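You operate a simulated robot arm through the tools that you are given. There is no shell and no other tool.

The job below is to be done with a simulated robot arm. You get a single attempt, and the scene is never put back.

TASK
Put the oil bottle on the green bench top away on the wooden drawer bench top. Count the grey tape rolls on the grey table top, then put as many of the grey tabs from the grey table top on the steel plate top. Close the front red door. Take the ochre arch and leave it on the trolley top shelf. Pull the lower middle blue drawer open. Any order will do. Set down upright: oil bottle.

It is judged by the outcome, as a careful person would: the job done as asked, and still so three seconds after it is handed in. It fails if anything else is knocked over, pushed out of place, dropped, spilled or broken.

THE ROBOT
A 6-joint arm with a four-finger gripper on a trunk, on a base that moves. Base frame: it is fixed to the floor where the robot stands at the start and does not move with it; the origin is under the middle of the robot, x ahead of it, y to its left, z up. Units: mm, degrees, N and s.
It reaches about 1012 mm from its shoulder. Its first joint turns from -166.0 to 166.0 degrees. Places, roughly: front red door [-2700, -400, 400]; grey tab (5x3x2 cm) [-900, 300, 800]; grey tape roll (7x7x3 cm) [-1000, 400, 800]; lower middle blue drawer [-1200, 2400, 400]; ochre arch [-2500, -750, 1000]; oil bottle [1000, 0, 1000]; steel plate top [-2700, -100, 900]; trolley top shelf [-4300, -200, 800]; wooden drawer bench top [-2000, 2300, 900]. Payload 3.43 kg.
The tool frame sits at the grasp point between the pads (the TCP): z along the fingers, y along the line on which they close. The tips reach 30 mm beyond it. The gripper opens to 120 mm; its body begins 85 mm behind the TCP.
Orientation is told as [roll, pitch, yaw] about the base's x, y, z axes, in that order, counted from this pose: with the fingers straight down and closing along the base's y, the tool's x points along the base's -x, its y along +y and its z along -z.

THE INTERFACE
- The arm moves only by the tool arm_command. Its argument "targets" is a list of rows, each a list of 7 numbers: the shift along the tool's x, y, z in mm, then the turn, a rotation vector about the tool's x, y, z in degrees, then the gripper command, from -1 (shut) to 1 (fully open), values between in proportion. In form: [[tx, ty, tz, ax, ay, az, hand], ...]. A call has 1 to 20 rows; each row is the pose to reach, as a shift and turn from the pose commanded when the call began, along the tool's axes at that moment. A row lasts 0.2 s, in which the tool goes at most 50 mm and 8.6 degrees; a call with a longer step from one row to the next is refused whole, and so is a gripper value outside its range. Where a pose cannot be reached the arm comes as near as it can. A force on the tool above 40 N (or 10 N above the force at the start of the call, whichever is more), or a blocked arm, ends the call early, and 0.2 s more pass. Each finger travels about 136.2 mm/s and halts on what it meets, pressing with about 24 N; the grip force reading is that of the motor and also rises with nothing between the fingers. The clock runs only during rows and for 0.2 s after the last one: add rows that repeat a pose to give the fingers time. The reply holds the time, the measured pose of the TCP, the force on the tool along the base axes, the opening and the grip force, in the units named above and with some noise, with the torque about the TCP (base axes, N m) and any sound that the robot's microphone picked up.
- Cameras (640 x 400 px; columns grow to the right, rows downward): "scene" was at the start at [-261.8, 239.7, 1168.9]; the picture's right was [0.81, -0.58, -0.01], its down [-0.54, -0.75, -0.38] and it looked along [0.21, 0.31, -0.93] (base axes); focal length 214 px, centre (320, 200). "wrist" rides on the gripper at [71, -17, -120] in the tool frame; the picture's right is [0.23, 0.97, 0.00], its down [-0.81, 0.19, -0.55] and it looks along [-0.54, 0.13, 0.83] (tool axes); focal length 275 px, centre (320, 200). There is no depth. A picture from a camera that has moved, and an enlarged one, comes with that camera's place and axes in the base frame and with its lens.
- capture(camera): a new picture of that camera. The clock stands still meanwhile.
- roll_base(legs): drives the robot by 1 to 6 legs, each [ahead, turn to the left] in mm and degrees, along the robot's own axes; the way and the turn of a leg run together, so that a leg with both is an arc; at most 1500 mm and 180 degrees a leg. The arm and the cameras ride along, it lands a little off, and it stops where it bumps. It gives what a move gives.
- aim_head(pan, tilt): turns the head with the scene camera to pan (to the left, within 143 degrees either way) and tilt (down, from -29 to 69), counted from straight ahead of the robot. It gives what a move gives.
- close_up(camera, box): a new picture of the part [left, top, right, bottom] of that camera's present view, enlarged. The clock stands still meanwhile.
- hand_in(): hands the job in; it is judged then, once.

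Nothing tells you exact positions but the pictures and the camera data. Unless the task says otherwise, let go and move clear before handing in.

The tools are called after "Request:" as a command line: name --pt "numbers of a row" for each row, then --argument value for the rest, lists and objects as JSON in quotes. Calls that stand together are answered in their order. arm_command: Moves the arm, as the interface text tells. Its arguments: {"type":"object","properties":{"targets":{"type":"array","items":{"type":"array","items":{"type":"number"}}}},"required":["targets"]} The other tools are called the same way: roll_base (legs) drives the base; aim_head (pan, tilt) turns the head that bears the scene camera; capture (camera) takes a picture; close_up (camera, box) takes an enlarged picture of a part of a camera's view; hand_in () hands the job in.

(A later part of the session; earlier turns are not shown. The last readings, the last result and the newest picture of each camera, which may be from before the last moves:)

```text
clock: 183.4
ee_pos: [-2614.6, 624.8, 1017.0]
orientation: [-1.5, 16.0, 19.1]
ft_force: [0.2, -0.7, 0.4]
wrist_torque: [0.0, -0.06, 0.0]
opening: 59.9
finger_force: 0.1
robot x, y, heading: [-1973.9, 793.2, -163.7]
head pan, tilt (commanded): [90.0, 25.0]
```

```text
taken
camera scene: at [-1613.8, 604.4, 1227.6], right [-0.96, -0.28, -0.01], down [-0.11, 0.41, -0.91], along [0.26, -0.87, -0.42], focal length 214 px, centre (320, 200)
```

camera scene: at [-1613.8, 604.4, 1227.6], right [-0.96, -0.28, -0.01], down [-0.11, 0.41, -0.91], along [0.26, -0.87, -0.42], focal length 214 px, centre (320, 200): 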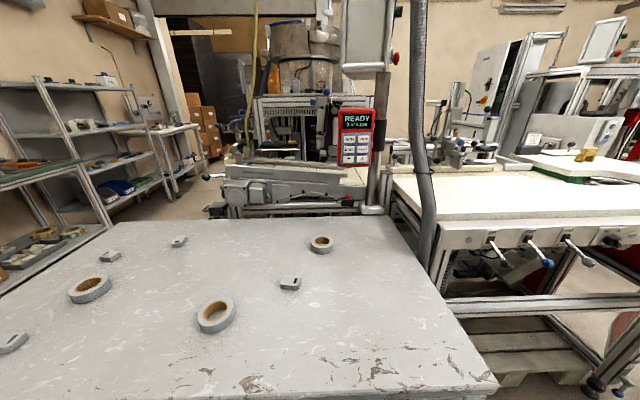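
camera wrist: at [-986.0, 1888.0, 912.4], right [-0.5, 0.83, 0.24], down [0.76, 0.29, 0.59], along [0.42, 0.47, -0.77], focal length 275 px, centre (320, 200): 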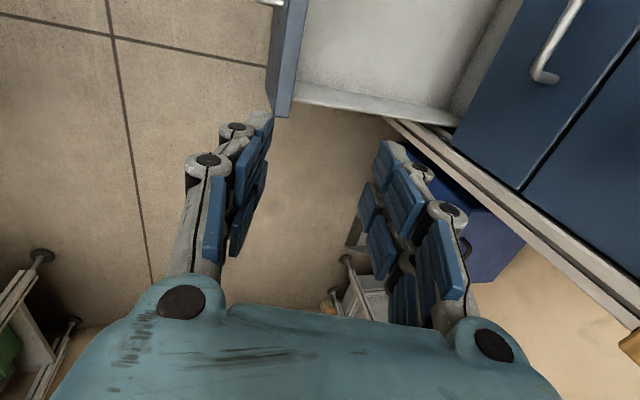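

The steel plate is the dark sheet beyond the white table, and the trolley stands further on. I'll move 650 mm ahead for a better view of the door and arch.

Request:
roll_base --legs '[[650, 0]]'

Request:
aim_head --pan 60 --tilt 20

Request:
capture --camera "scene"

Request:
aim_head --pan 90 --tilt 25

Request:
capture --camera "scene"

Request:
aim_head --pan 20 --tilt 20

Request:
capture --camera "scene"

```text
clock: 187.1
ee_pos: [-3234.3, 438.1, 1017.1]
orientation: [-1.5, 15.8, 19.6]
ft_force: [-1.2, -0.7, -0.3]
wrist_torque: [-0.04, 0.01, -0.01]
opening: 60.0
finger_force: 0.1
robot x, y, heading: [-2592.2, 609.7, -163.6]
head pan, tilt (commanded): [90.0, 25.0]
```

```text
clock: 188.0
ee_pos: [-3222.6, 442.6, 1024.5]
orientation: [-1.5, 16.6, 19.6]
ft_force: [0.1, 0.0, 1.5]
wrist_torque: [0.02, 0.02, 0.01]
opening: 60.2
finger_force: 0.0
robot x, y, heading: [-2593.9, 610.6, -163.5]
head pan, tilt (commanded): [60.0, 20.0]
```

```text
taken
camera scene: at [-2280.6, 423.9, 1235.0], right [-0.97, 0.23, -0.01], down [0.09, 0.34, -0.94], along [-0.21, -0.91, -0.35], focal length 214 px, centre (320, 200)
```

scene: 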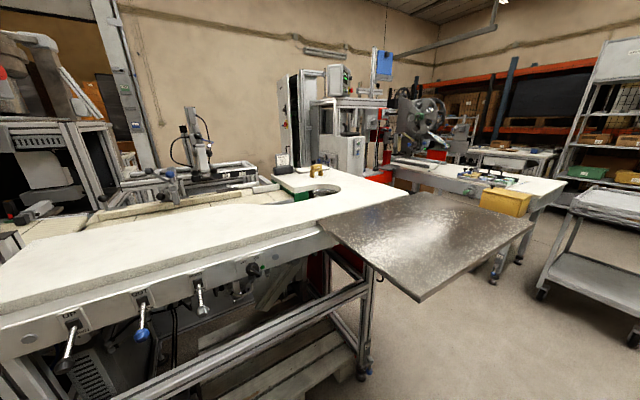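

```text
clock: 189.0
ee_pos: [-3221.6, 442.0, 1024.3]
orientation: [-1.5, 16.5, 19.7]
ft_force: [-0.3, 0.3, -0.1]
wrist_torque: [-0.01, 0.01, 0.02]
opening: 60.1
finger_force: 0.0
robot x, y, heading: [-2593.7, 616.6, -163.6]
head pan, tilt (commanded): [90.0, 25.0]
```

```text
taken
camera scene: at [-2232.7, 426.1, 1227.6], right [-0.96, -0.28, -0.01], down [-0.11, 0.41, -0.91], along [0.26, -0.87, -0.42], focal length 214 px, centre (320, 200)
```

scene: 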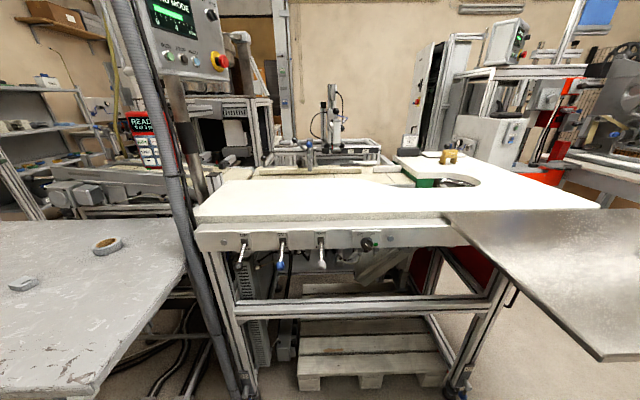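

```text
clock: 190.4
ee_pos: [-3220.7, 442.3, 1023.5]
orientation: [-1.5, 16.6, 19.6]
ft_force: [0.4, 0.2, -0.5]
wrist_torque: [-0.01, 0.02, 0.02]
opening: 59.7
finger_force: 0.1
robot x, y, heading: [-2593.1, 612.6, -163.5]
head pan, tilt (commanded): [20.0, 20.0]
```

```text
taken
camera scene: at [-2333.7, 459.0, 1234.5], right [-0.6, 0.8, 0.0], down [0.29, 0.21, -0.94], along [-0.75, -0.56, -0.35], focal length 214 px, centre (320, 200)
```

scene: 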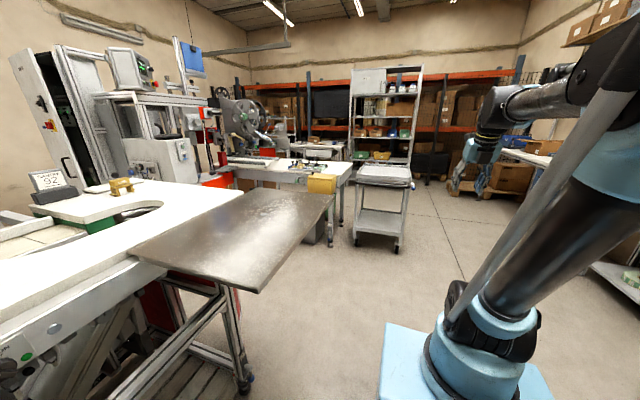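

I can see the empty steel plate, the trolley, and the small ochre arch on the white table. I'll take close looks for the red door.

Request:
close_up --camera "scene" --box '[60, 150, 300, 390]'

Request:
aim_head --pan 60 --tilt 40

Request:
capture --camera "scene"

Request:
close_up --camera "scene" --box '[240, 60, 480, 300]'

```text
1.67 times, centred on (180, 270) of scene
camera zoom: at [-2333.7, 459.0, 1234.5], right [-0.6, 0.8, 0.0], down [0.29, 0.21, -0.94], along [-0.75, -0.56, -0.35], focal length 358 px, centre (553, 83)
```

zoom: 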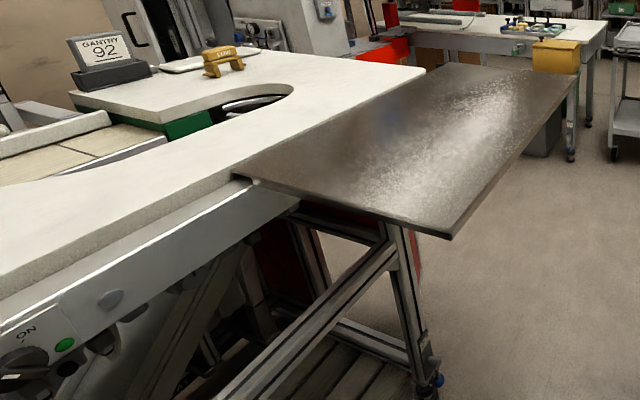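

```text
clock: 191.4
ee_pos: [-3222.1, 443.2, 1025.0]
orientation: [-1.5, 16.5, 19.6]
ft_force: [0.4, 0.4, 0.3]
wrist_torque: [0.0, -0.03, 0.02]
opening: 60.0
finger_force: 0.1
robot x, y, heading: [-2594.7, 613.6, -163.5]
head pan, tilt (commanded): [60.0, 40.0]
```

```text
taken
camera scene: at [-2278.4, 431.9, 1203.7], right [-0.97, 0.23, -0.01], down [0.16, 0.63, -0.76], along [-0.17, -0.74, -0.65], focal length 214 px, centre (320, 200)
```

scene: 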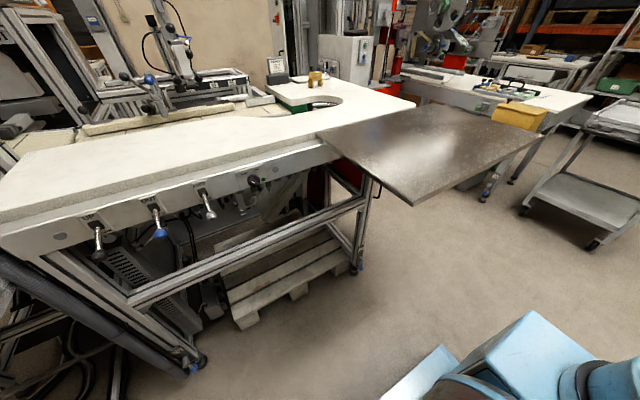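

```text
1.67 times, centred on (360, 180) of scene
camera zoom: at [-2278.4, 431.9, 1203.7], right [-0.97, 0.23, -0.01], down [0.16, 0.63, -0.76], along [-0.17, -0.74, -0.65], focal length 358 px, centre (253, 233)
```

zoom: 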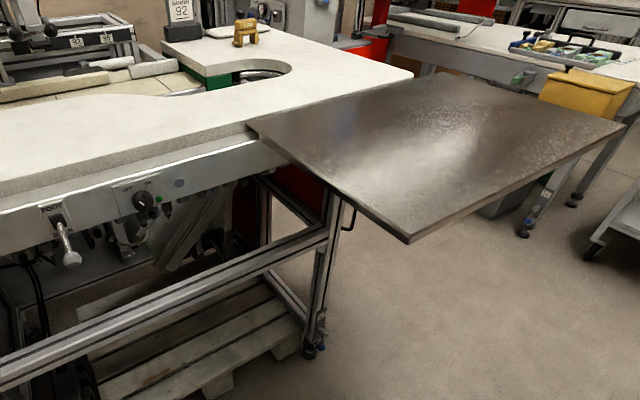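

The red panels sit under the end of the white table, so I need to see them from the far side. I'll drive 700 mm ahead and look back left.

Request:
roll_base --legs '[[700, 0]]'

Request:
aim_head --pan 100 --tilt 25

Request:
capture --camera "scene"

Request:
aim_head --pan 50 --tilt 25

Request:
capture --camera "scene"

```text
clock: 195.3
ee_pos: [-3884.8, 241.7, 1025.0]
orientation: [-1.5, 16.6, 19.8]
ft_force: [-0.4, 0.3, -0.3]
wrist_torque: [0.02, 0.0, -0.02]
opening: 60.0
finger_force: 0.0
robot x, y, heading: [-3261.3, 413.7, -162.9]
head pan, tilt (commanded): [60.0, 40.0]
```

```text
clock: 196.4
ee_pos: [-3873.0, 245.2, 1030.8]
orientation: [-1.4, 17.2, 19.8]
ft_force: [-0.1, 1.3, 0.1]
wrist_torque: [0.01, 0.02, -0.01]
opening: 59.9
finger_force: 0.1
robot x, y, heading: [-3259.7, 414.7, -163.3]
head pan, tilt (commanded): [100.0, 25.0]
```

```text
taken
camera scene: at [-2881.3, 235.5, 1227.8], right [-0.89, -0.45, -0.01], down [-0.18, 0.38, -0.91], along [0.41, -0.81, -0.42], focal length 214 px, centre (320, 200)
```

scene: 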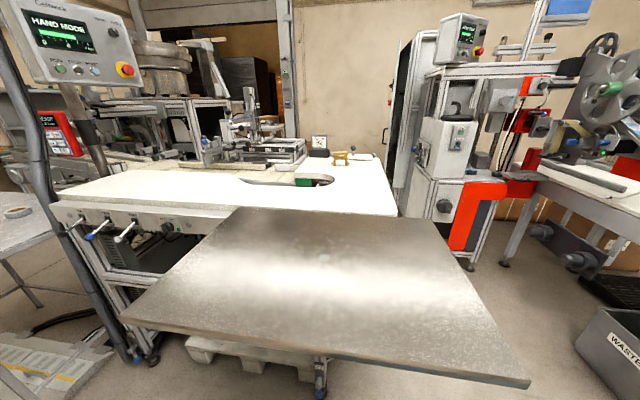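

```text
clock: 197.6
ee_pos: [-3873.5, 243.8, 1031.4]
orientation: [-1.5, 17.3, 19.8]
ft_force: [-0.3, 0.2, 0.6]
wrist_torque: [0.04, 0.0, -0.02]
opening: 60.3
finger_force: 0.1
robot x, y, heading: [-3253.5, 417.4, -163.2]
head pan, tilt (commanded): [50.0, 25.0]
```

```text
taken
camera scene: at [-2959.0, 233.1, 1226.8], right [-0.92, 0.39, -0.01], down [0.18, 0.39, -0.9], along [-0.35, -0.83, -0.43], focal length 214 px, centre (320, 200)
```

scene: 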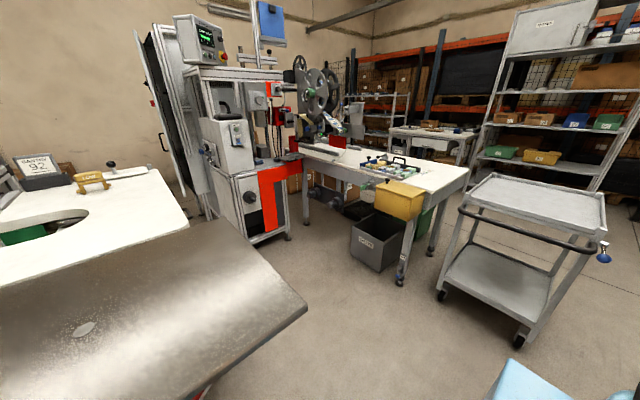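

I'll turn left to face the white table end, so the head sits further back and can look under the steel plate.

Request:
roll_base --legs '[[0, 90]]'

Request:
aim_head --pan 15 --tilt 30

Request:
capture --camera "scene"

Request:
capture --camera "wrist"

```text
clock: 202.3
ee_pos: [-3097.2, -203.1, 1032.8]
orientation: [-1.7, 17.3, 109.7]
ft_force: [-0.2, -0.1, 0.2]
wrist_torque: [0.01, 0.02, 0.0]
opening: 59.8
finger_force: 0.1
robot x, y, heading: [-3268.2, 410.7, -73.7]
head pan, tilt (commanded): [50.0, 25.0]
```

```text
clock: 203.3
ee_pos: [-3100.6, -191.8, 1038.5]
orientation: [-1.7, 18.0, 109.8]
ft_force: [-0.1, 0.7, -0.6]
wrist_torque: [0.03, 0.04, -0.01]
opening: 59.9
finger_force: 0.0
robot x, y, heading: [-3268.3, 406.9, -73.9]
head pan, tilt (commanded): [15.0, 30.0]
```

```text
taken
camera scene: at [-3121.8, 669.9, 1218.5], right [-0.85, -0.52, 0.0], down [-0.26, 0.44, -0.86], along [0.45, -0.73, -0.51], focal length 214 px, centre (320, 200)
```

scene: 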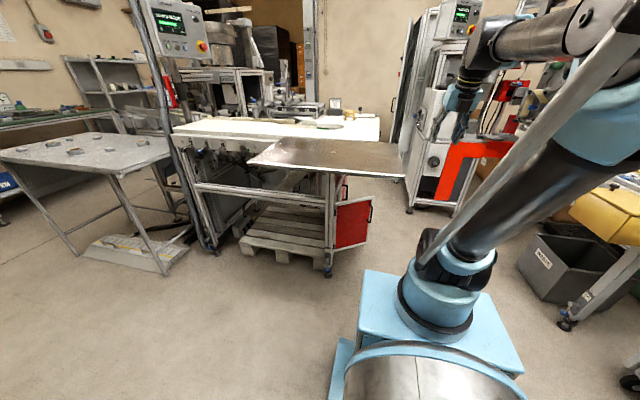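

```text
taken
camera wrist: at [-3077.1, -215.8, 1175.6], right [-0.84, -0.54, 0.04], down [-0.51, 0.82, 0.27], along [-0.18, 0.2, -0.96], focal length 275 px, centre (320, 200)
```

wrist: 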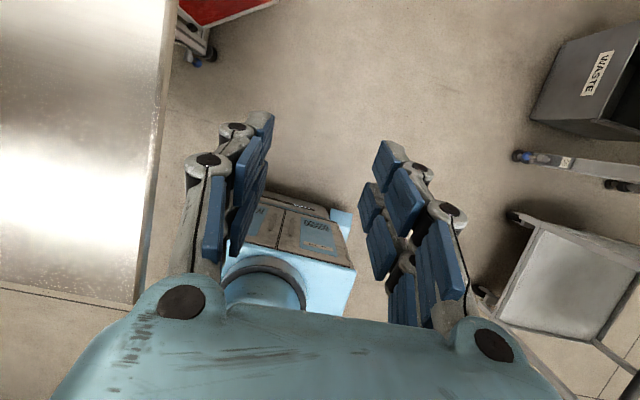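

The red door under the plate is in view, standing open with a black handle. I'll zoom in on it.

Request:
close_up --camera "scene" --box '[230, 120, 430, 290]'

Request:
close_up --camera "scene" --box '[300, 160, 400, 270]'

Request:
close_up --camera "wrist" --box '[120, 0, 340, 130]'

```text
2.35 times, centred on (330, 205) of scene
camera zoom: at [-3121.8, 669.9, 1218.5], right [-0.85, -0.52, 0.0], down [-0.26, 0.44, -0.86], along [0.45, -0.73, -0.51], focal length 505 px, centre (296, 188)
```

zoom: 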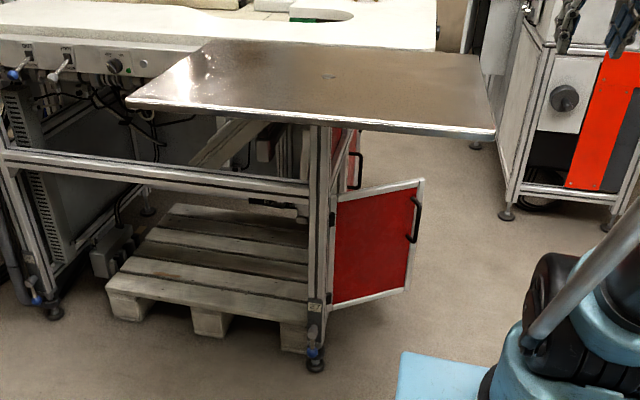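

```text
3.64 times, centred on (350, 215) of scene
camera zoom: at [-3121.8, 669.9, 1218.5], right [-0.85, -0.52, 0.0], down [-0.26, 0.44, -0.86], along [0.45, -0.73, -0.51], focal length 780 px, centre (211, 146)
```

zoom: 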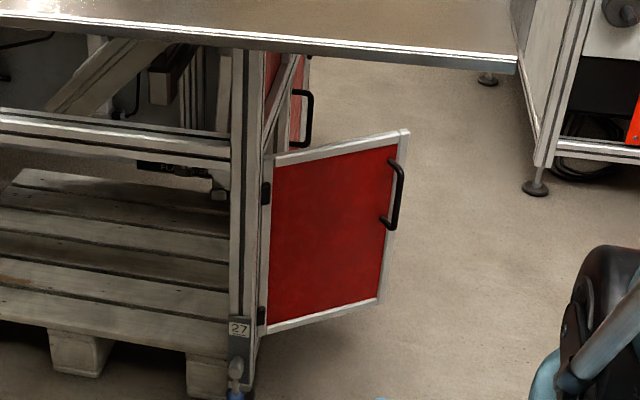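

```text
2.91 times, centred on (230, 65) of wrist
camera zoom: at [-3077.1, -215.8, 1175.6], right [-0.84, -0.54, 0.04], down [-0.51, 0.82, 0.27], along [-0.18, 0.2, -0.96], focal length 801 px, centre (582, 593)
```

zoom: 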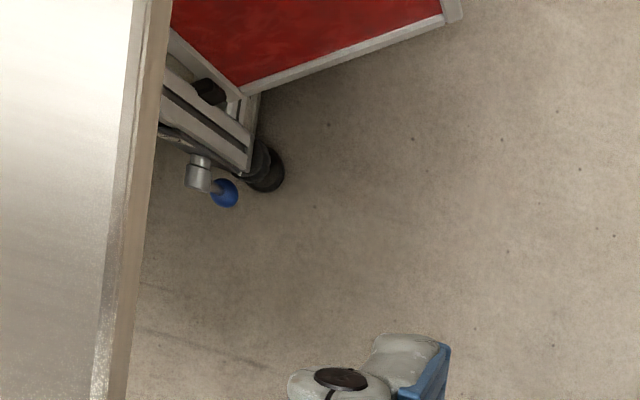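

The front red door is hinged on the left leg and stands about 57° open, with its free edge near u = -2812, v = 416 and its top at z about 563. I'll check the trolley position on my right before moving over to push the door.

Request:
aim_head --pan -70 --tilt 25

Request:
capture --camera "scene"

Request:
aim_head --pan -35 --tilt 25

Request:
capture --camera "scene"

```text
clock: 204.9
ee_pos: [-3098.5, -190.8, 1040.2]
orientation: [-1.5, 18.0, 109.7]
ft_force: [-0.5, 0.1, -0.5]
wrist_torque: [-0.04, 0.02, -0.03]
opening: 60.1
finger_force: 0.0
robot x, y, heading: [-3266.8, 412.2, -73.6]
head pan, tilt (commanded): [-70.0, 25.0]
```

```text
taken
camera scene: at [-3243.1, 692.4, 1227.2], right [-0.59, 0.81, 0.01], down [0.34, 0.26, -0.9], along [-0.73, -0.53, -0.43], focal length 214 px, centre (320, 200)
```

scene: 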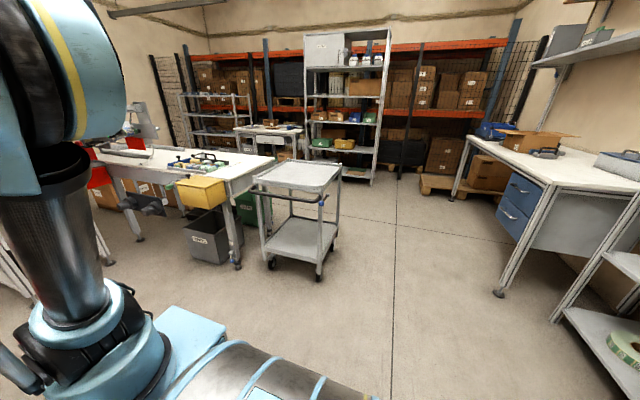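

```text
clock: 205.9
ee_pos: [-3100.0, -191.1, 1039.8]
orientation: [-1.6, 18.0, 109.7]
ft_force: [-0.2, -0.7, 0.4]
wrist_torque: [-0.01, 0.0, 0.01]
opening: 60.2
finger_force: 0.1
robot x, y, heading: [-3275.0, 411.9, -73.5]
head pan, tilt (commanded): [-35.0, 25.0]
```

```text
taken
camera scene: at [-3198.5, 659.8, 1226.6], right [-0.95, 0.32, 0.01], down [0.13, 0.41, -0.9], along [-0.29, -0.85, -0.43], focal length 214 px, centre (320, 200)
```

scene: 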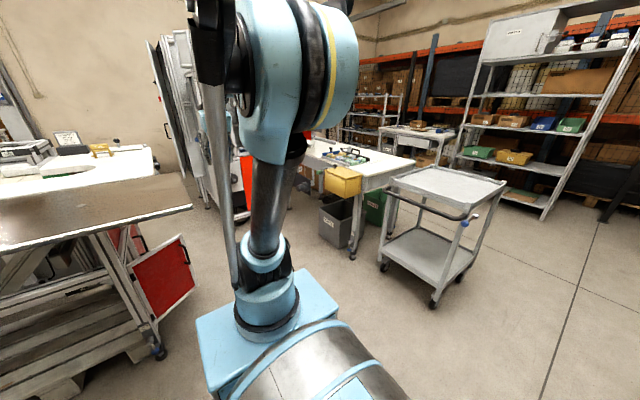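

The trolley's near end is at about u = -4020, so there is room. I'll shift over to the left of my current spot in small manoeuvres for pushing the door.

Request:
roll_base --legs '[[0, -50], [345, 0], [0, 50], [-100, 0]]'

Request:
aim_head --pan 30 --tilt 35

Request:
capture --camera "scene"

Request:
capture --camera "wrist"

```text
clock: 214.0
ee_pos: [-3319.4, -378.4, 1038.8]
orientation: [-1.8, 18.1, 109.8]
ft_force: [-0.2, -0.9, -0.8]
wrist_torque: [-0.02, -0.05, -0.01]
opening: 59.7
finger_force: 0.0
robot x, y, heading: [-3489.4, 219.8, -73.4]
head pan, tilt (commanded): [-35.0, 25.0]
```

```text
clock: 215.3
ee_pos: [-3322.7, -367.4, 1045.9]
orientation: [-1.8, 18.8, 109.8]
ft_force: [0.5, -1.2, -0.2]
wrist_torque: [-0.01, 0.03, -0.04]
opening: 59.9
finger_force: 0.0
robot x, y, heading: [-3491.9, 227.4, -73.5]
head pan, tilt (commanded): [30.0, 35.0]
```

```text
taken
camera scene: at [-3327.0, 497.3, 1210.8], right [-0.69, -0.72, -0.01], down [-0.42, 0.41, -0.81], along [0.59, -0.56, -0.58], focal length 214 px, centre (320, 200)
```

scene: 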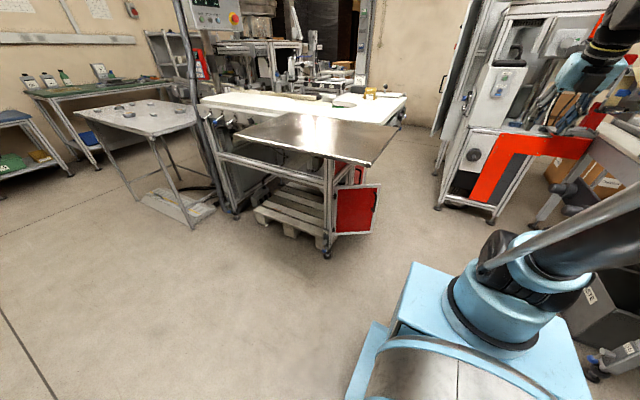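

```text
taken
camera wrist: at [-3300.9, -390.3, 1183.2], right [-0.84, -0.54, 0.05], down [-0.52, 0.82, 0.26], along [-0.18, 0.19, -0.97], focal length 275 px, centre (320, 200)
```

wrist: 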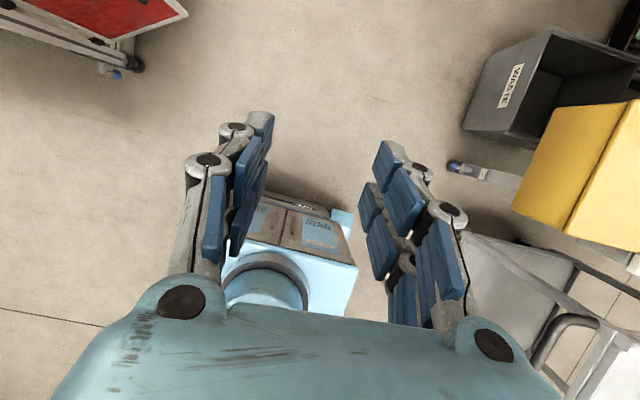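

Request:
close_up --camera "scene" --box '[290, 140, 420, 270]'

Request:
close_up --camera "wrist" --box '[0, 0, 240, 100]'

```text
3.08 times, centred on (355, 205) of scene
camera zoom: at [-3327.0, 497.3, 1210.8], right [-0.69, -0.72, -0.01], down [-0.42, 0.41, -0.81], along [0.59, -0.56, -0.58], focal length 660 px, centre (212, 185)
```

zoom: 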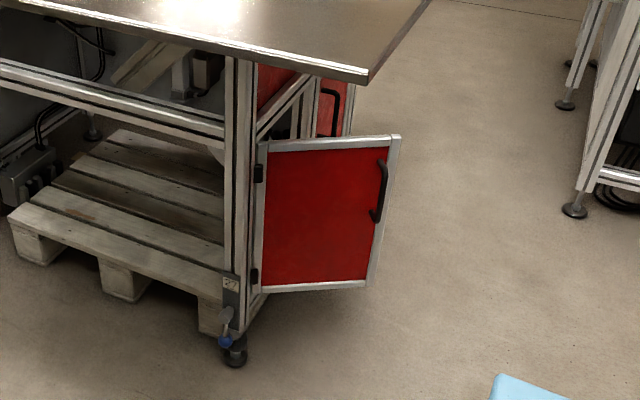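

```text
2.67 times, centred on (120, 50) of wrist
camera zoom: at [-3300.9, -390.3, 1183.2], right [-0.84, -0.54, 0.05], down [-0.52, 0.82, 0.26], along [-0.18, 0.19, -0.97], focal length 734 px, centre (853, 600)
```

zoom: 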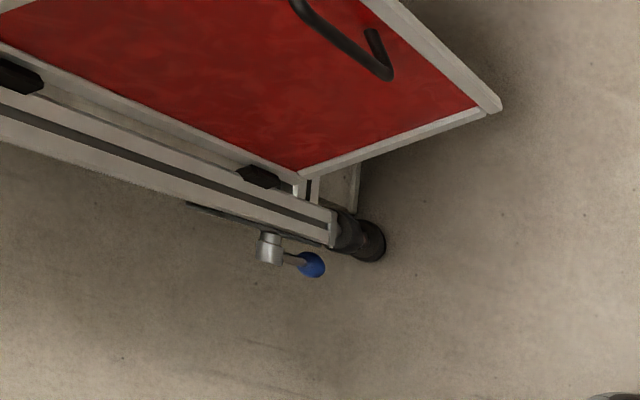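

The door measures hinge (-2609, 552), free edge (-2805, 415) in my room axes, open about 55°. I'll close the fingers and lower the hand into the free space beside the door, well clear of the plate.

Request:
arm_command --pt "2.8 -17.7 39.4 0.5 -0.45 -1.45 -0.3" --pt "5.5 -35.5 78.8 1 -0.9 -2.9 -0.7" --pt "8.3 -53.2 118.2 1.5 -1.35 -4.35 -1" --pt "11 -70.9 157.5 2 -1.8 -5.8 -1" --pt "13.8 -88.6 196.9 2.5 -2.25 -7.25 -1" --pt "16.6 -106.4 236.3 3 -2.7 -8.7 -1" --pt "19.3 -124.1 275.7 3.5 -3.15 -10.15 -1" --pt "22.1 -141.8 315.1 4 -3.6 -11.6 -1" --pt "24.8 -159.5 354.5 4.5 -4.05 -13.05 -1" --pt "27.6 -177.3 393.9 5 -4.5 -14.5 -1" --pt "30.4 -195 433.3 5.4 -4.95 -15.95 -1" --pt "33.1 -212.7 472.6 5.9 -5.4 -17.4 -1" --pt "35.9 -230.4 512 6.4 -5.9 -18.9 -1" --pt "38.6 -248.2 551.4 6.9 -6.3 -20.3 -1" --pt "41.4 -265.9 590.8 7.4 -6.8 -21.8 -1" --pt "41.4 -265.9 590.8 7.4 -6.8 -21.8 -1"

Request:
capture --camera "scene"

Request:
capture --camera "wrist"

```text
clock: 218.7
ee_pos: [-3007.2, -506.3, 509.8]
orientation: [-3.7, 13.0, 134.6]
ft_force: [1.5, -0.9, 0.1]
wrist_torque: [-0.01, -0.01, 0.03]
opening: 0.0
finger_force: 23.9
out of reach, approached as far as the arm can: row 1, 2, 3, 4, 5, 6, 7, 8, 9, 10, 11, 12, 13, 14, 15, 16
robot x, y, heading: [-3492.9, 219.9, -73.7]
head pan, tilt (commanded): [30.0, 35.0]
```

```text
taken
camera scene: at [-3326.8, 497.2, 1210.9], right [-0.69, -0.72, -0.01], down [-0.42, 0.41, -0.81], along [0.59, -0.56, -0.58], focal length 214 px, centre (320, 200)
```

scene: 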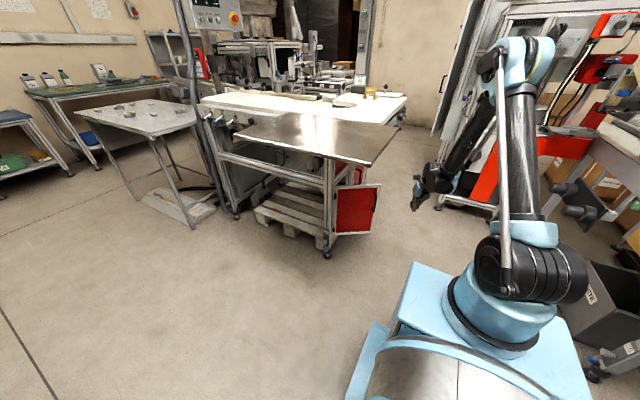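

```text
taken
camera wrist: at [-2971.4, -532.0, 643.2], right [-0.52, -0.85, -0.01], down [-0.8, 0.49, 0.34], along [-0.29, 0.19, -0.94], focal length 275 px, centre (320, 200)
```

wrist: 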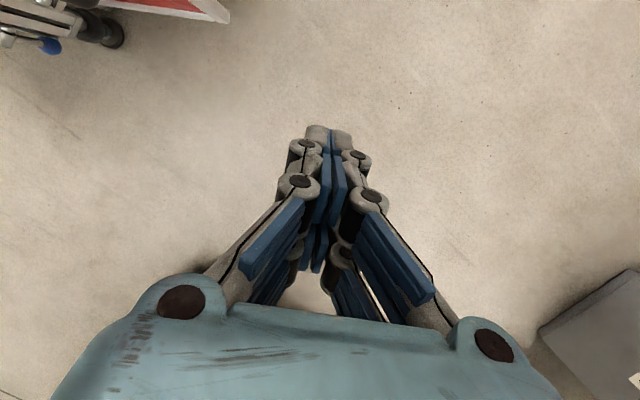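

The hand is low beside the door in free space. I'll swing it sideways toward the door's outer face.

Request:
arm_command --pt "6 -42 5 0.8 0 -3.3 -1" --pt "11 -84 10 1.5 0 -6.6 -1" --pt "15.6 -122 13.8 2.2 0 -9.9 -1" --pt "17.5 -160 14.3 3 0 -13.2 -1" --pt "19.1 -195 14.7 3.8 0 -16.6 -1" --pt "19.1 -195 14.7 3.8 0 -16.6 -1"

Request:
capture --camera "scene"

Request:
capture --camera "wrist"

```text
clock: 220.1
ee_pos: [-2858.1, -400.4, 510.2]
orientation: [-3.1, 13.7, 150.5]
ft_force: [-0.1, -0.1, -0.2]
wrist_torque: [-0.03, -0.03, -0.01]
opening: 0.0
finger_force: 24.0
out of reach, approached as far as the arm can: row 1, 2, 3, 4, 5, 6
robot x, y, heading: [-3489.7, 221.8, -73.5]
head pan, tilt (commanded): [30.0, 35.0]
```

```text
taken
camera scene: at [-3326.8, 497.2, 1210.8], right [-0.69, -0.72, -0.01], down [-0.42, 0.41, -0.81], along [0.59, -0.56, -0.58], focal length 214 px, centre (320, 200)
```

scene: 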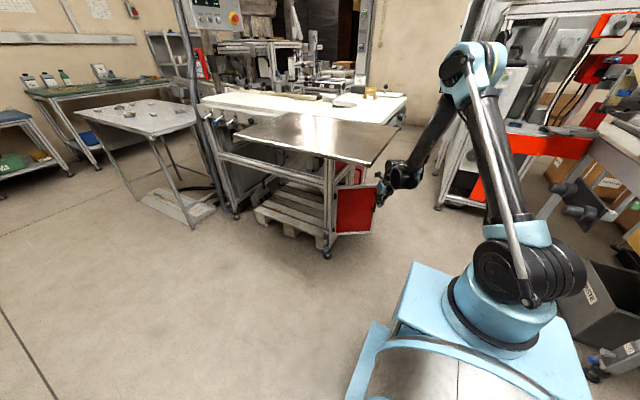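

```text
taken
camera wrist: at [-2817.7, -411.9, 644.5], right [-0.27, -0.96, 0.0], down [-0.91, 0.26, 0.33], along [-0.32, 0.09, -0.94], focal length 275 px, centre (320, 200)
```

wrist: 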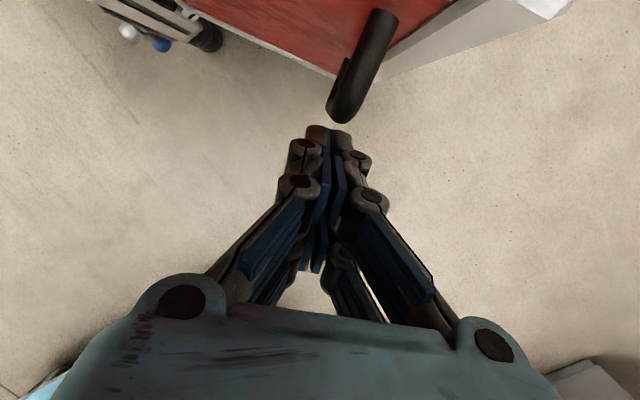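

The fingertips are near the handle. I'll shift toward the hinge side of the panel so that I push on the plain face, not the handle.

Request:
arm_command --pt "8 -30 5 0.7 0 -2.9 -1" --pt "22 -62 11 1.4 0 -5.8 -1" --pt "25 -66 11.3 1.4 0 -5.8 -1"

Request:
capture --camera "wrist"

Request:
close_up --camera "scene" --box '[290, 110, 450, 260]'

```text
clock: 220.9
ee_pos: [-2803.2, -356.4, 508.1]
orientation: [-3.1, 14.0, 156.1]
ft_force: [0.5, 0.3, -0.3]
wrist_torque: [-0.02, -0.01, 0.0]
opening: 0.2
finger_force: 24.1
robot x, y, heading: [-3488.3, 218.5, -73.8]
head pan, tilt (commanded): [30.0, 35.0]
```

```text
taken
camera wrist: at [-2762.0, -363.7, 642.7], right [-0.18, -0.98, 0.01], down [-0.93, 0.17, 0.33], along [-0.33, 0.05, -0.94], focal length 275 px, centre (320, 200)
```

wrist: 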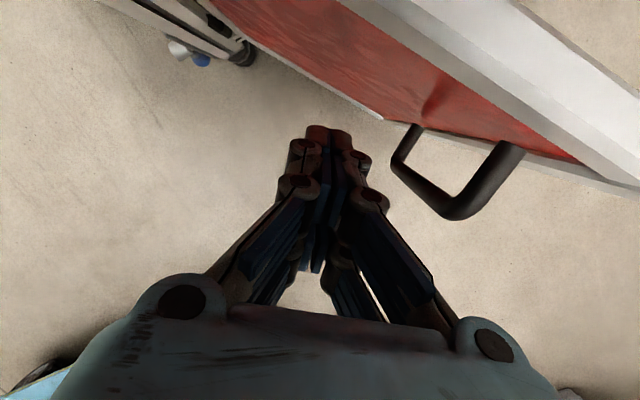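

```text
2.67 times, centred on (370, 185) of scene
camera zoom: at [-3326.8, 497.2, 1210.8], right [-0.69, -0.72, -0.01], down [-0.42, 0.41, -0.81], along [0.59, -0.56, -0.58], focal length 572 px, centre (187, 240)
```

zoom: 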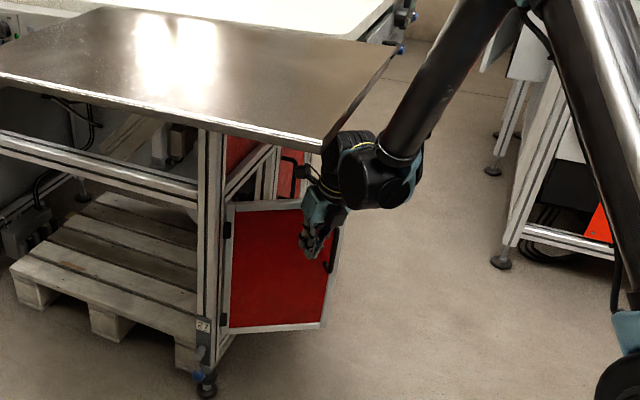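

The hand is beside the panel's plain face with the handle to its right. I'll push along the door's arc in gentle steps.

Request:
arm_command --pt "16 3.5 4 0 1 0 -1" --pt "32.2 7.1 8 0 2 0 -1" --pt "44.5 12 11 0 4 0 -1" --pt "56.5 17 14 0 6 0 -1" --pt "68.9 21.7 17.2 0 8 0 -1"

Request:
capture --camera "wrist"

Request:
close_up --camera "scene" --box '[290, 110, 450, 260]'

```text
clock: 222.1
ee_pos: [-2745.0, -404.5, 505.9]
orientation: [-3.0, 22.0, 155.3]
ft_force: [0.3, -0.3, -1.5]
wrist_torque: [-0.04, -0.01, 0.02]
opening: 0.0
finger_force: 23.8
robot x, y, heading: [-3492.4, 220.1, -73.6]
head pan, tilt (commanded): [30.0, 35.0]
```

```text
taken
camera wrist: at [-2722.1, -404.2, 644.9], right [-0.2, -0.98, 0.04], down [-0.96, 0.2, 0.2], along [-0.2, 0.0, -0.98], focal length 275 px, centre (320, 200)
```

wrist: 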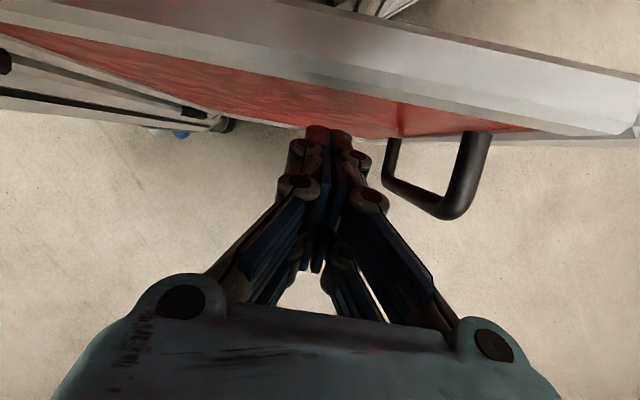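

```text
2.67 times, centred on (370, 185) of scene
camera zoom: at [-3326.9, 497.2, 1210.8], right [-0.69, -0.72, -0.01], down [-0.42, 0.41, -0.81], along [0.59, -0.56, -0.58], focal length 572 px, centre (187, 240)
```

zoom: 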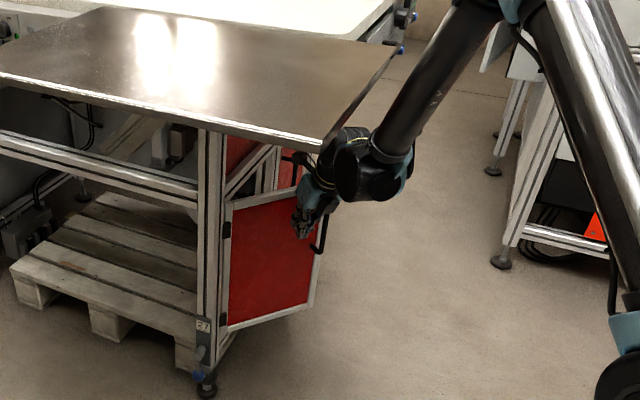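

The door swings easily ahead of the fingers. I'll continue pushing along the arc.

Request:
arm_command --pt "12 2 5 0 2.7 0 -1" --pt "24 4 9.7 0 5.4 0 -1" --pt "36 4.7 14.5 0 8 0 -1" --pt "48 3 19.5 0 10.7 0 -1" --pt "60.5 0.5 24.5 0 13.4 0 -1" --pt "73.2 -2 29.6 0 16 0 -1"

Request:
capture --camera "wrist"

Request:
close_up --camera "scene" --box '[290, 110, 450, 260]'

```text
clock: 223.5
ee_pos: [-2675.1, -435.1, 508.5]
orientation: [-3.6, 38.0, 154.1]
ft_force: [0.2, 0.4, 0.7]
wrist_torque: [-0.02, -0.01, -0.03]
opening: 0.1
finger_force: 24.3
robot x, y, heading: [-3491.2, 221.4, -74.0]
head pan, tilt (commanded): [30.0, 35.0]
```

```text
taken
camera wrist: at [-2686.9, -418.9, 646.7], right [-0.23, -0.97, 0.09], down [-0.97, 0.22, -0.07], along [0.05, -0.11, -0.99], focal length 275 px, centre (320, 200)
```

wrist: 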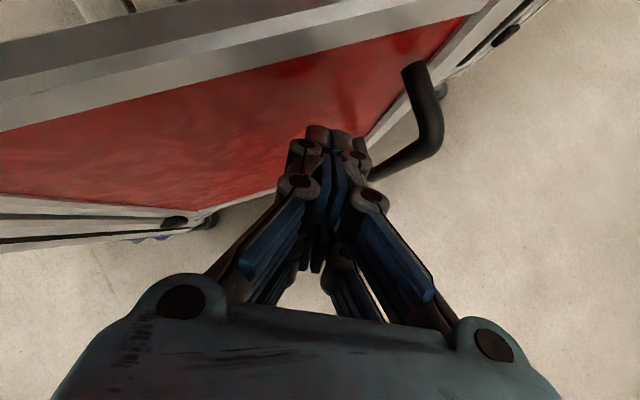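

```text
2.67 times, centred on (370, 185) of scene
camera zoom: at [-3328.2, 497.2, 1211.0], right [-0.69, -0.72, -0.01], down [-0.42, 0.41, -0.81], along [0.59, -0.56, -0.58], focal length 572 px, centre (187, 240)
```

zoom: 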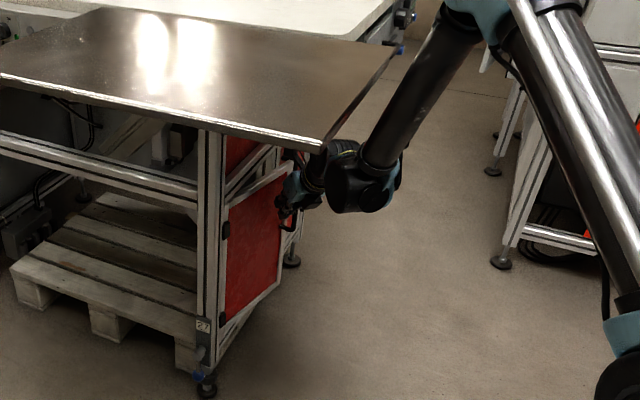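

Request:
arm_command --pt "4.5 -5.5 3.5 0 0 0 -1" --pt "9 -11 7 0 0 0 -1" --pt "13.5 -16.6 10.5 0 0 0 -1" --pt "17 -20.8 13.3 0 0 0 -1"

Request:
capture --camera "wrist"

Request:
close_up --camera "scene" --box '[290, 110, 450, 260]'

```text
clock: 224.5
ee_pos: [-2661.1, -440.1, 511.0]
orientation: [-4.0, 38.4, 153.5]
ft_force: [0.3, 2.0, 0.4]
wrist_torque: [-0.12, -0.03, -0.09]
opening: 0.1
finger_force: 24.3
robot x, y, heading: [-3490.4, 214.4, -76.2]
head pan, tilt (commanded): [30.0, 35.0]
```

```text
taken
camera wrist: at [-2675.2, -424.2, 650.9], right [-0.23, -0.97, 0.09], down [-0.97, 0.23, -0.08], along [0.06, -0.11, -0.99], focal length 275 px, centre (320, 200)
```

wrist: 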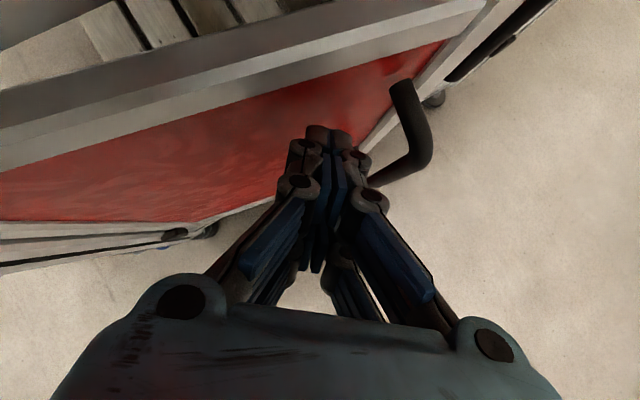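

```text
2.67 times, centred on (370, 185) of scene
camera zoom: at [-3324.4, 485.8, 1212.2], right [-0.72, -0.69, -0.01], down [-0.39, 0.42, -0.82], along [0.57, -0.58, -0.58], focal length 572 px, centre (187, 240)
```

zoom: 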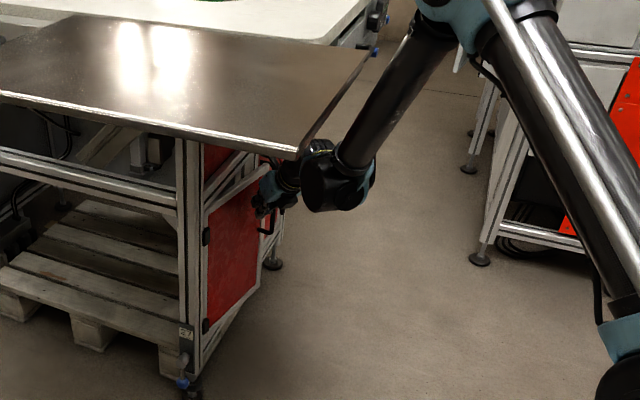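

The robot base itself turned about 2° during that push, so some other part of the arm may be touching something. I'll look closely before going on.

Request:
close_up --camera "scene" --box '[340, 130, 420, 190]'

Request:
capture --camera "scene"

Request:
close_up --camera "wrist" --box '[0, 0, 640, 400]'

```text
6.67 times, centred on (380, 160) of scene
camera zoom: at [-3324.4, 485.8, 1212.2], right [-0.72, -0.69, -0.01], down [-0.39, 0.42, -0.82], along [0.57, -0.58, -0.58], focal length 1430 px, centre (-80, 467)
```

zoom: 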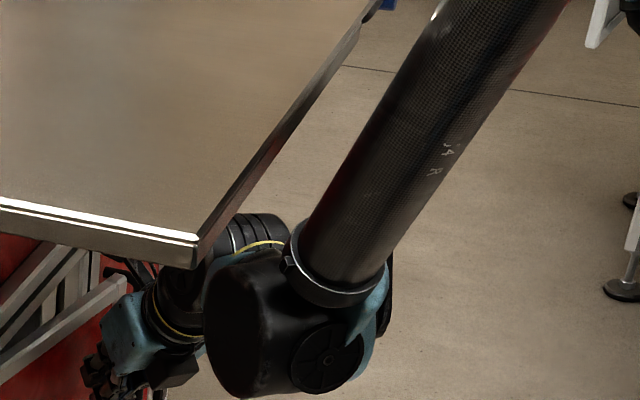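

```text
taken
camera scene: at [-3324.4, 485.8, 1212.2], right [-0.72, -0.69, -0.01], down [-0.39, 0.42, -0.82], along [0.57, -0.58, -0.58], focal length 214 px, centre (320, 200)
```

scene: 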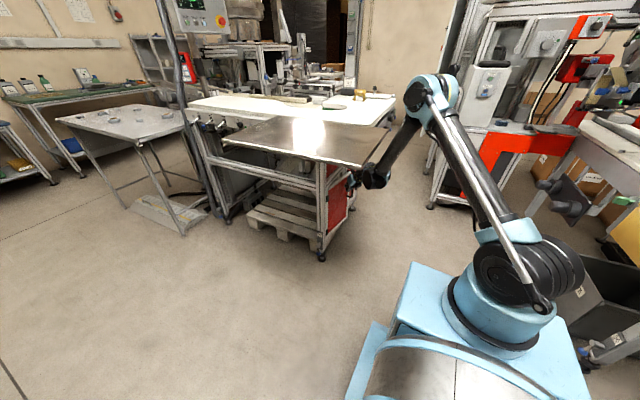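

```text
1.00 times, centred on (320, 200) of wrist (not enlarged: the box is as wide or as high as the picture)
camera zoom: at [-2675.2, -424.2, 650.9], right [-0.23, -0.97, 0.09], down [-0.97, 0.23, -0.08], along [0.06, -0.11, -0.99], focal length 275 px, centre (320, 200)
```

zoom: 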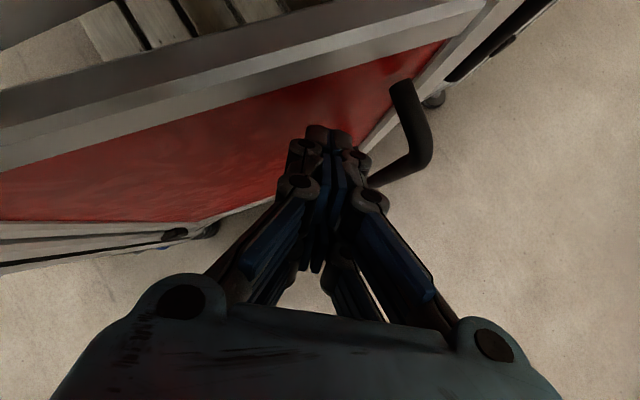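

Request:
arm_command --pt "3 -3.6 2.3 0 0 0 -1" --pt "6 -7.2 4.6 0 0 0 -1"

```text
clock: 225.3
ee_pos: [-2630.1, -455.1, 488.2]
orientation: [-5.3, 37.4, 155.2]
ft_force: [-8.5, -16.2, -9.3]
wrist_torque: [1.22, -1.1, 1.04]
opening: 0.0
finger_force: 24.1
robot x, y, heading: [-3491.1, 192.7, -80.1]
head pan, tilt (commanded): [30.0, 35.0]
stopped in row 2: the arm was blocked; the commanded pose is now the measured one
```

The arm is blocked and the base is being turned, so I must back off. I'll look first.

Request:
capture --camera "scene"

Request:
capture --camera "wrist"

Request:
close_up --camera "scene" --box '[300, 120, 420, 220]'

```text
taken
camera scene: at [-3292.6, 434.8, 1214.5], right [-0.77, -0.63, -0.01], down [-0.37, 0.46, -0.81], along [0.52, -0.62, -0.59], focal length 214 px, centre (320, 200)
```

scene: 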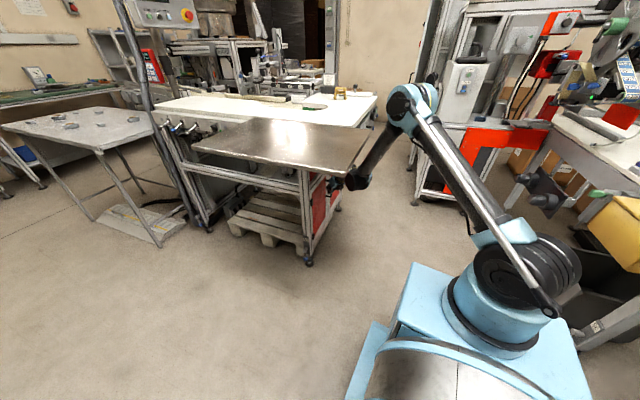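

```text
taken
camera wrist: at [-2642.3, -443.0, 627.2], right [-0.19, -0.98, 0.07], down [-0.98, 0.18, -0.07], along [0.06, -0.08, -1.0], focal length 275 px, centre (320, 200)
```

wrist: 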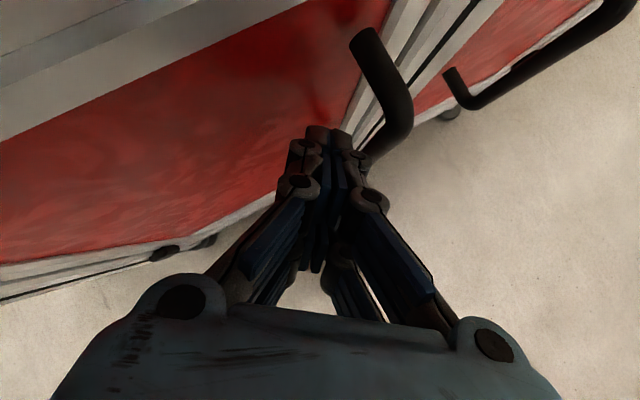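

```text
4.00 times, centred on (360, 170) of scene
camera zoom: at [-3292.6, 434.8, 1214.5], right [-0.77, -0.63, -0.01], down [-0.37, 0.46, -0.81], along [0.52, -0.62, -0.59], focal length 858 px, centre (160, 320)
```

zoom: 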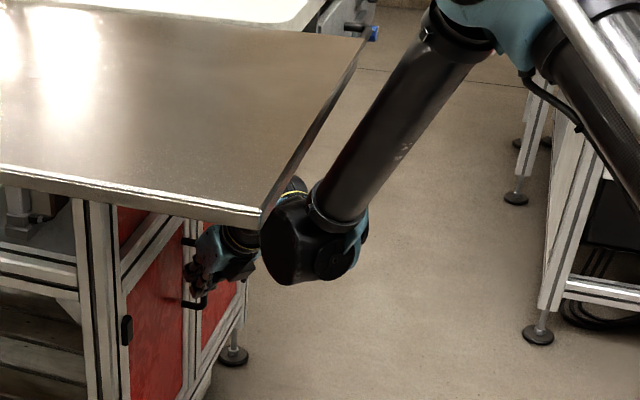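

The door looks nearly flush now. I'll ease the hand back off it and away, then check the door from outside.

Request:
arm_command --pt "-6 7 -4.5 0 0 0 -1" --pt "-12 14 -9 0 0 0 -1" --pt "-24 21 -18 0 -1 0 -1" --pt "-40 25 -30 0 -3 0 -1"

Request:
capture --camera "wrist"

```text
clock: 226.3
ee_pos: [-2701.3, -459.4, 503.4]
orientation: [-3.7, 35.0, 154.6]
ft_force: [0.0, -0.6, -0.4]
wrist_torque: [0.01, -0.03, -0.03]
opening: 0.3
finger_force: 24.2
robot x, y, heading: [-3489.3, 197.7, -79.0]
head pan, tilt (commanded): [30.0, 35.0]
```

```text
taken
camera wrist: at [-2707.8, -447.6, 642.8], right [-0.21, -0.97, 0.08], down [-0.98, 0.21, -0.02], along [0.01, -0.08, -1.0], focal length 275 px, centre (320, 200)
```

wrist: 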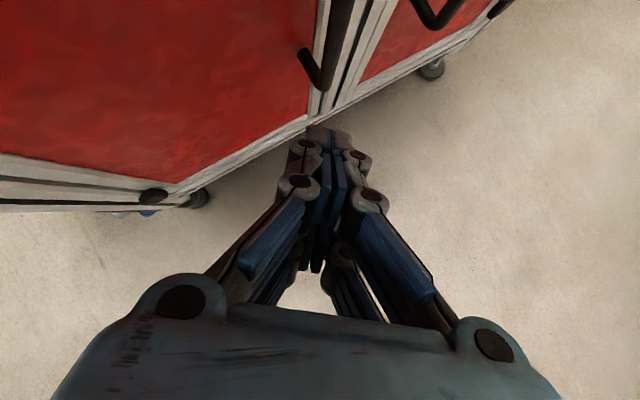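

Front and rear door bottoms now lie in one straight line, so the door is closed. I'll retract the arm back out along the way it came.

Request:
arm_command --pt "-30 3 -23 0 -5 0 -1" --pt "-60 6 -46.5 0 -10 0 -1" --pt "-90.8 8.7 -69.7 0 -15 0 -1" --pt "-112 29 -89 -1 -17.5 1.5 -1" --pt "-133 50 -108 -2 -20 3 -1" --pt "-154.7 71.3 -126.7 -3 -22 4.5 -1" --pt "-169 105 -139 -4 -23 5.5 -1" --pt "-183 139 -151 -5 -23.5 7 -1" --pt "-197.8 172.9 -163 -6 -24 8 -1"

Request:
capture --camera "wrist"

Request:
capture --camera "scene"

```text
clock: 228.3
ee_pos: [-3004.8, -517.8, 513.5]
orientation: [-0.7, 10.7, 147.0]
ft_force: [0.2, -0.2, 0.5]
wrist_torque: [-0.02, -0.02, 0.02]
opening: 0.0
finger_force: 23.7
robot x, y, heading: [-3490.9, 197.1, -79.1]
head pan, tilt (commanded): [30.0, 35.0]
```

```text
taken
camera wrist: at [-2956.1, -531.2, 643.6], right [-0.34, -0.94, 0.03], down [-0.86, 0.32, 0.39], along [-0.38, 0.1, -0.92], focal length 275 px, centre (320, 200)
```

wrist: 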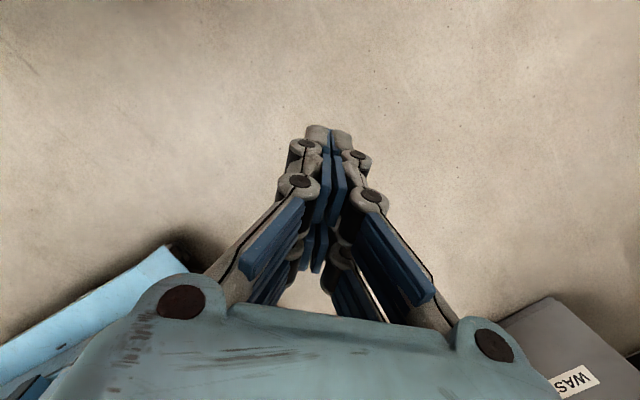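

```text
taken
camera scene: at [-3301.3, 457.3, 1210.9], right [-0.76, -0.65, -0.01], down [-0.38, 0.44, -0.81], along [0.53, -0.61, -0.58], focal length 214 px, centre (320, 200)
```

scene: 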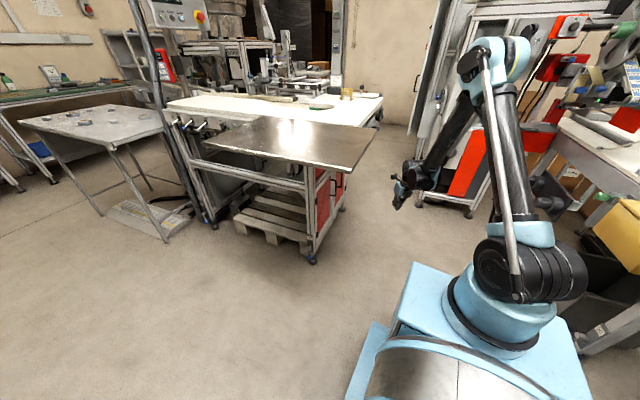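

Request:
close_up --camera "scene" --box '[280, 140, 400, 270]'

Request:
close_up --camera "scene" --box '[300, 70, 420, 150]'

```text
3.08 times, centred on (340, 205) of scene
camera zoom: at [-3301.3, 457.3, 1210.9], right [-0.76, -0.65, -0.01], down [-0.38, 0.44, -0.81], along [0.53, -0.61, -0.58], focal length 660 px, centre (258, 185)
```

zoom: 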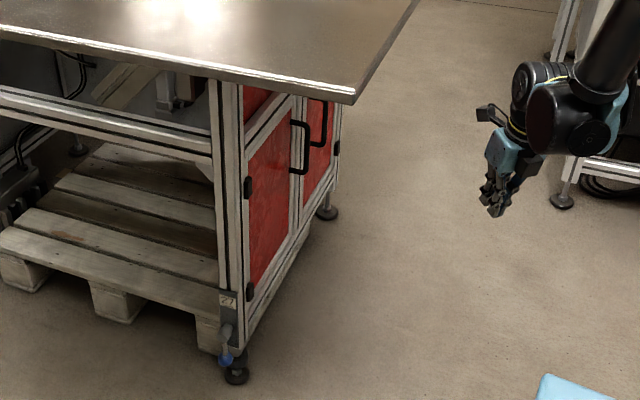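

```text
5.00 times, centred on (360, 110) of scene
camera zoom: at [-3301.3, 457.3, 1210.9], right [-0.76, -0.65, -0.01], down [-0.38, 0.44, -0.81], along [0.53, -0.61, -0.58], focal length 1072 px, centre (120, 650)
```

zoom: 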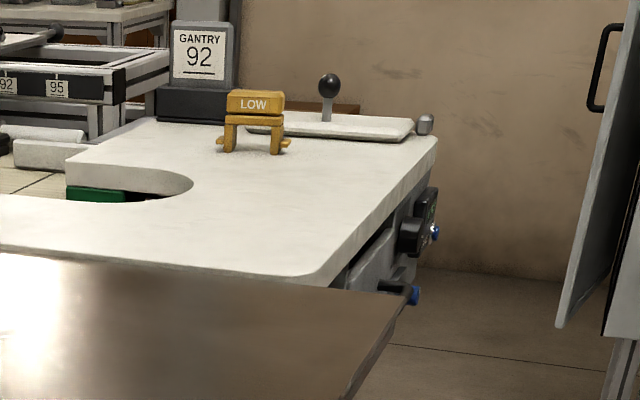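

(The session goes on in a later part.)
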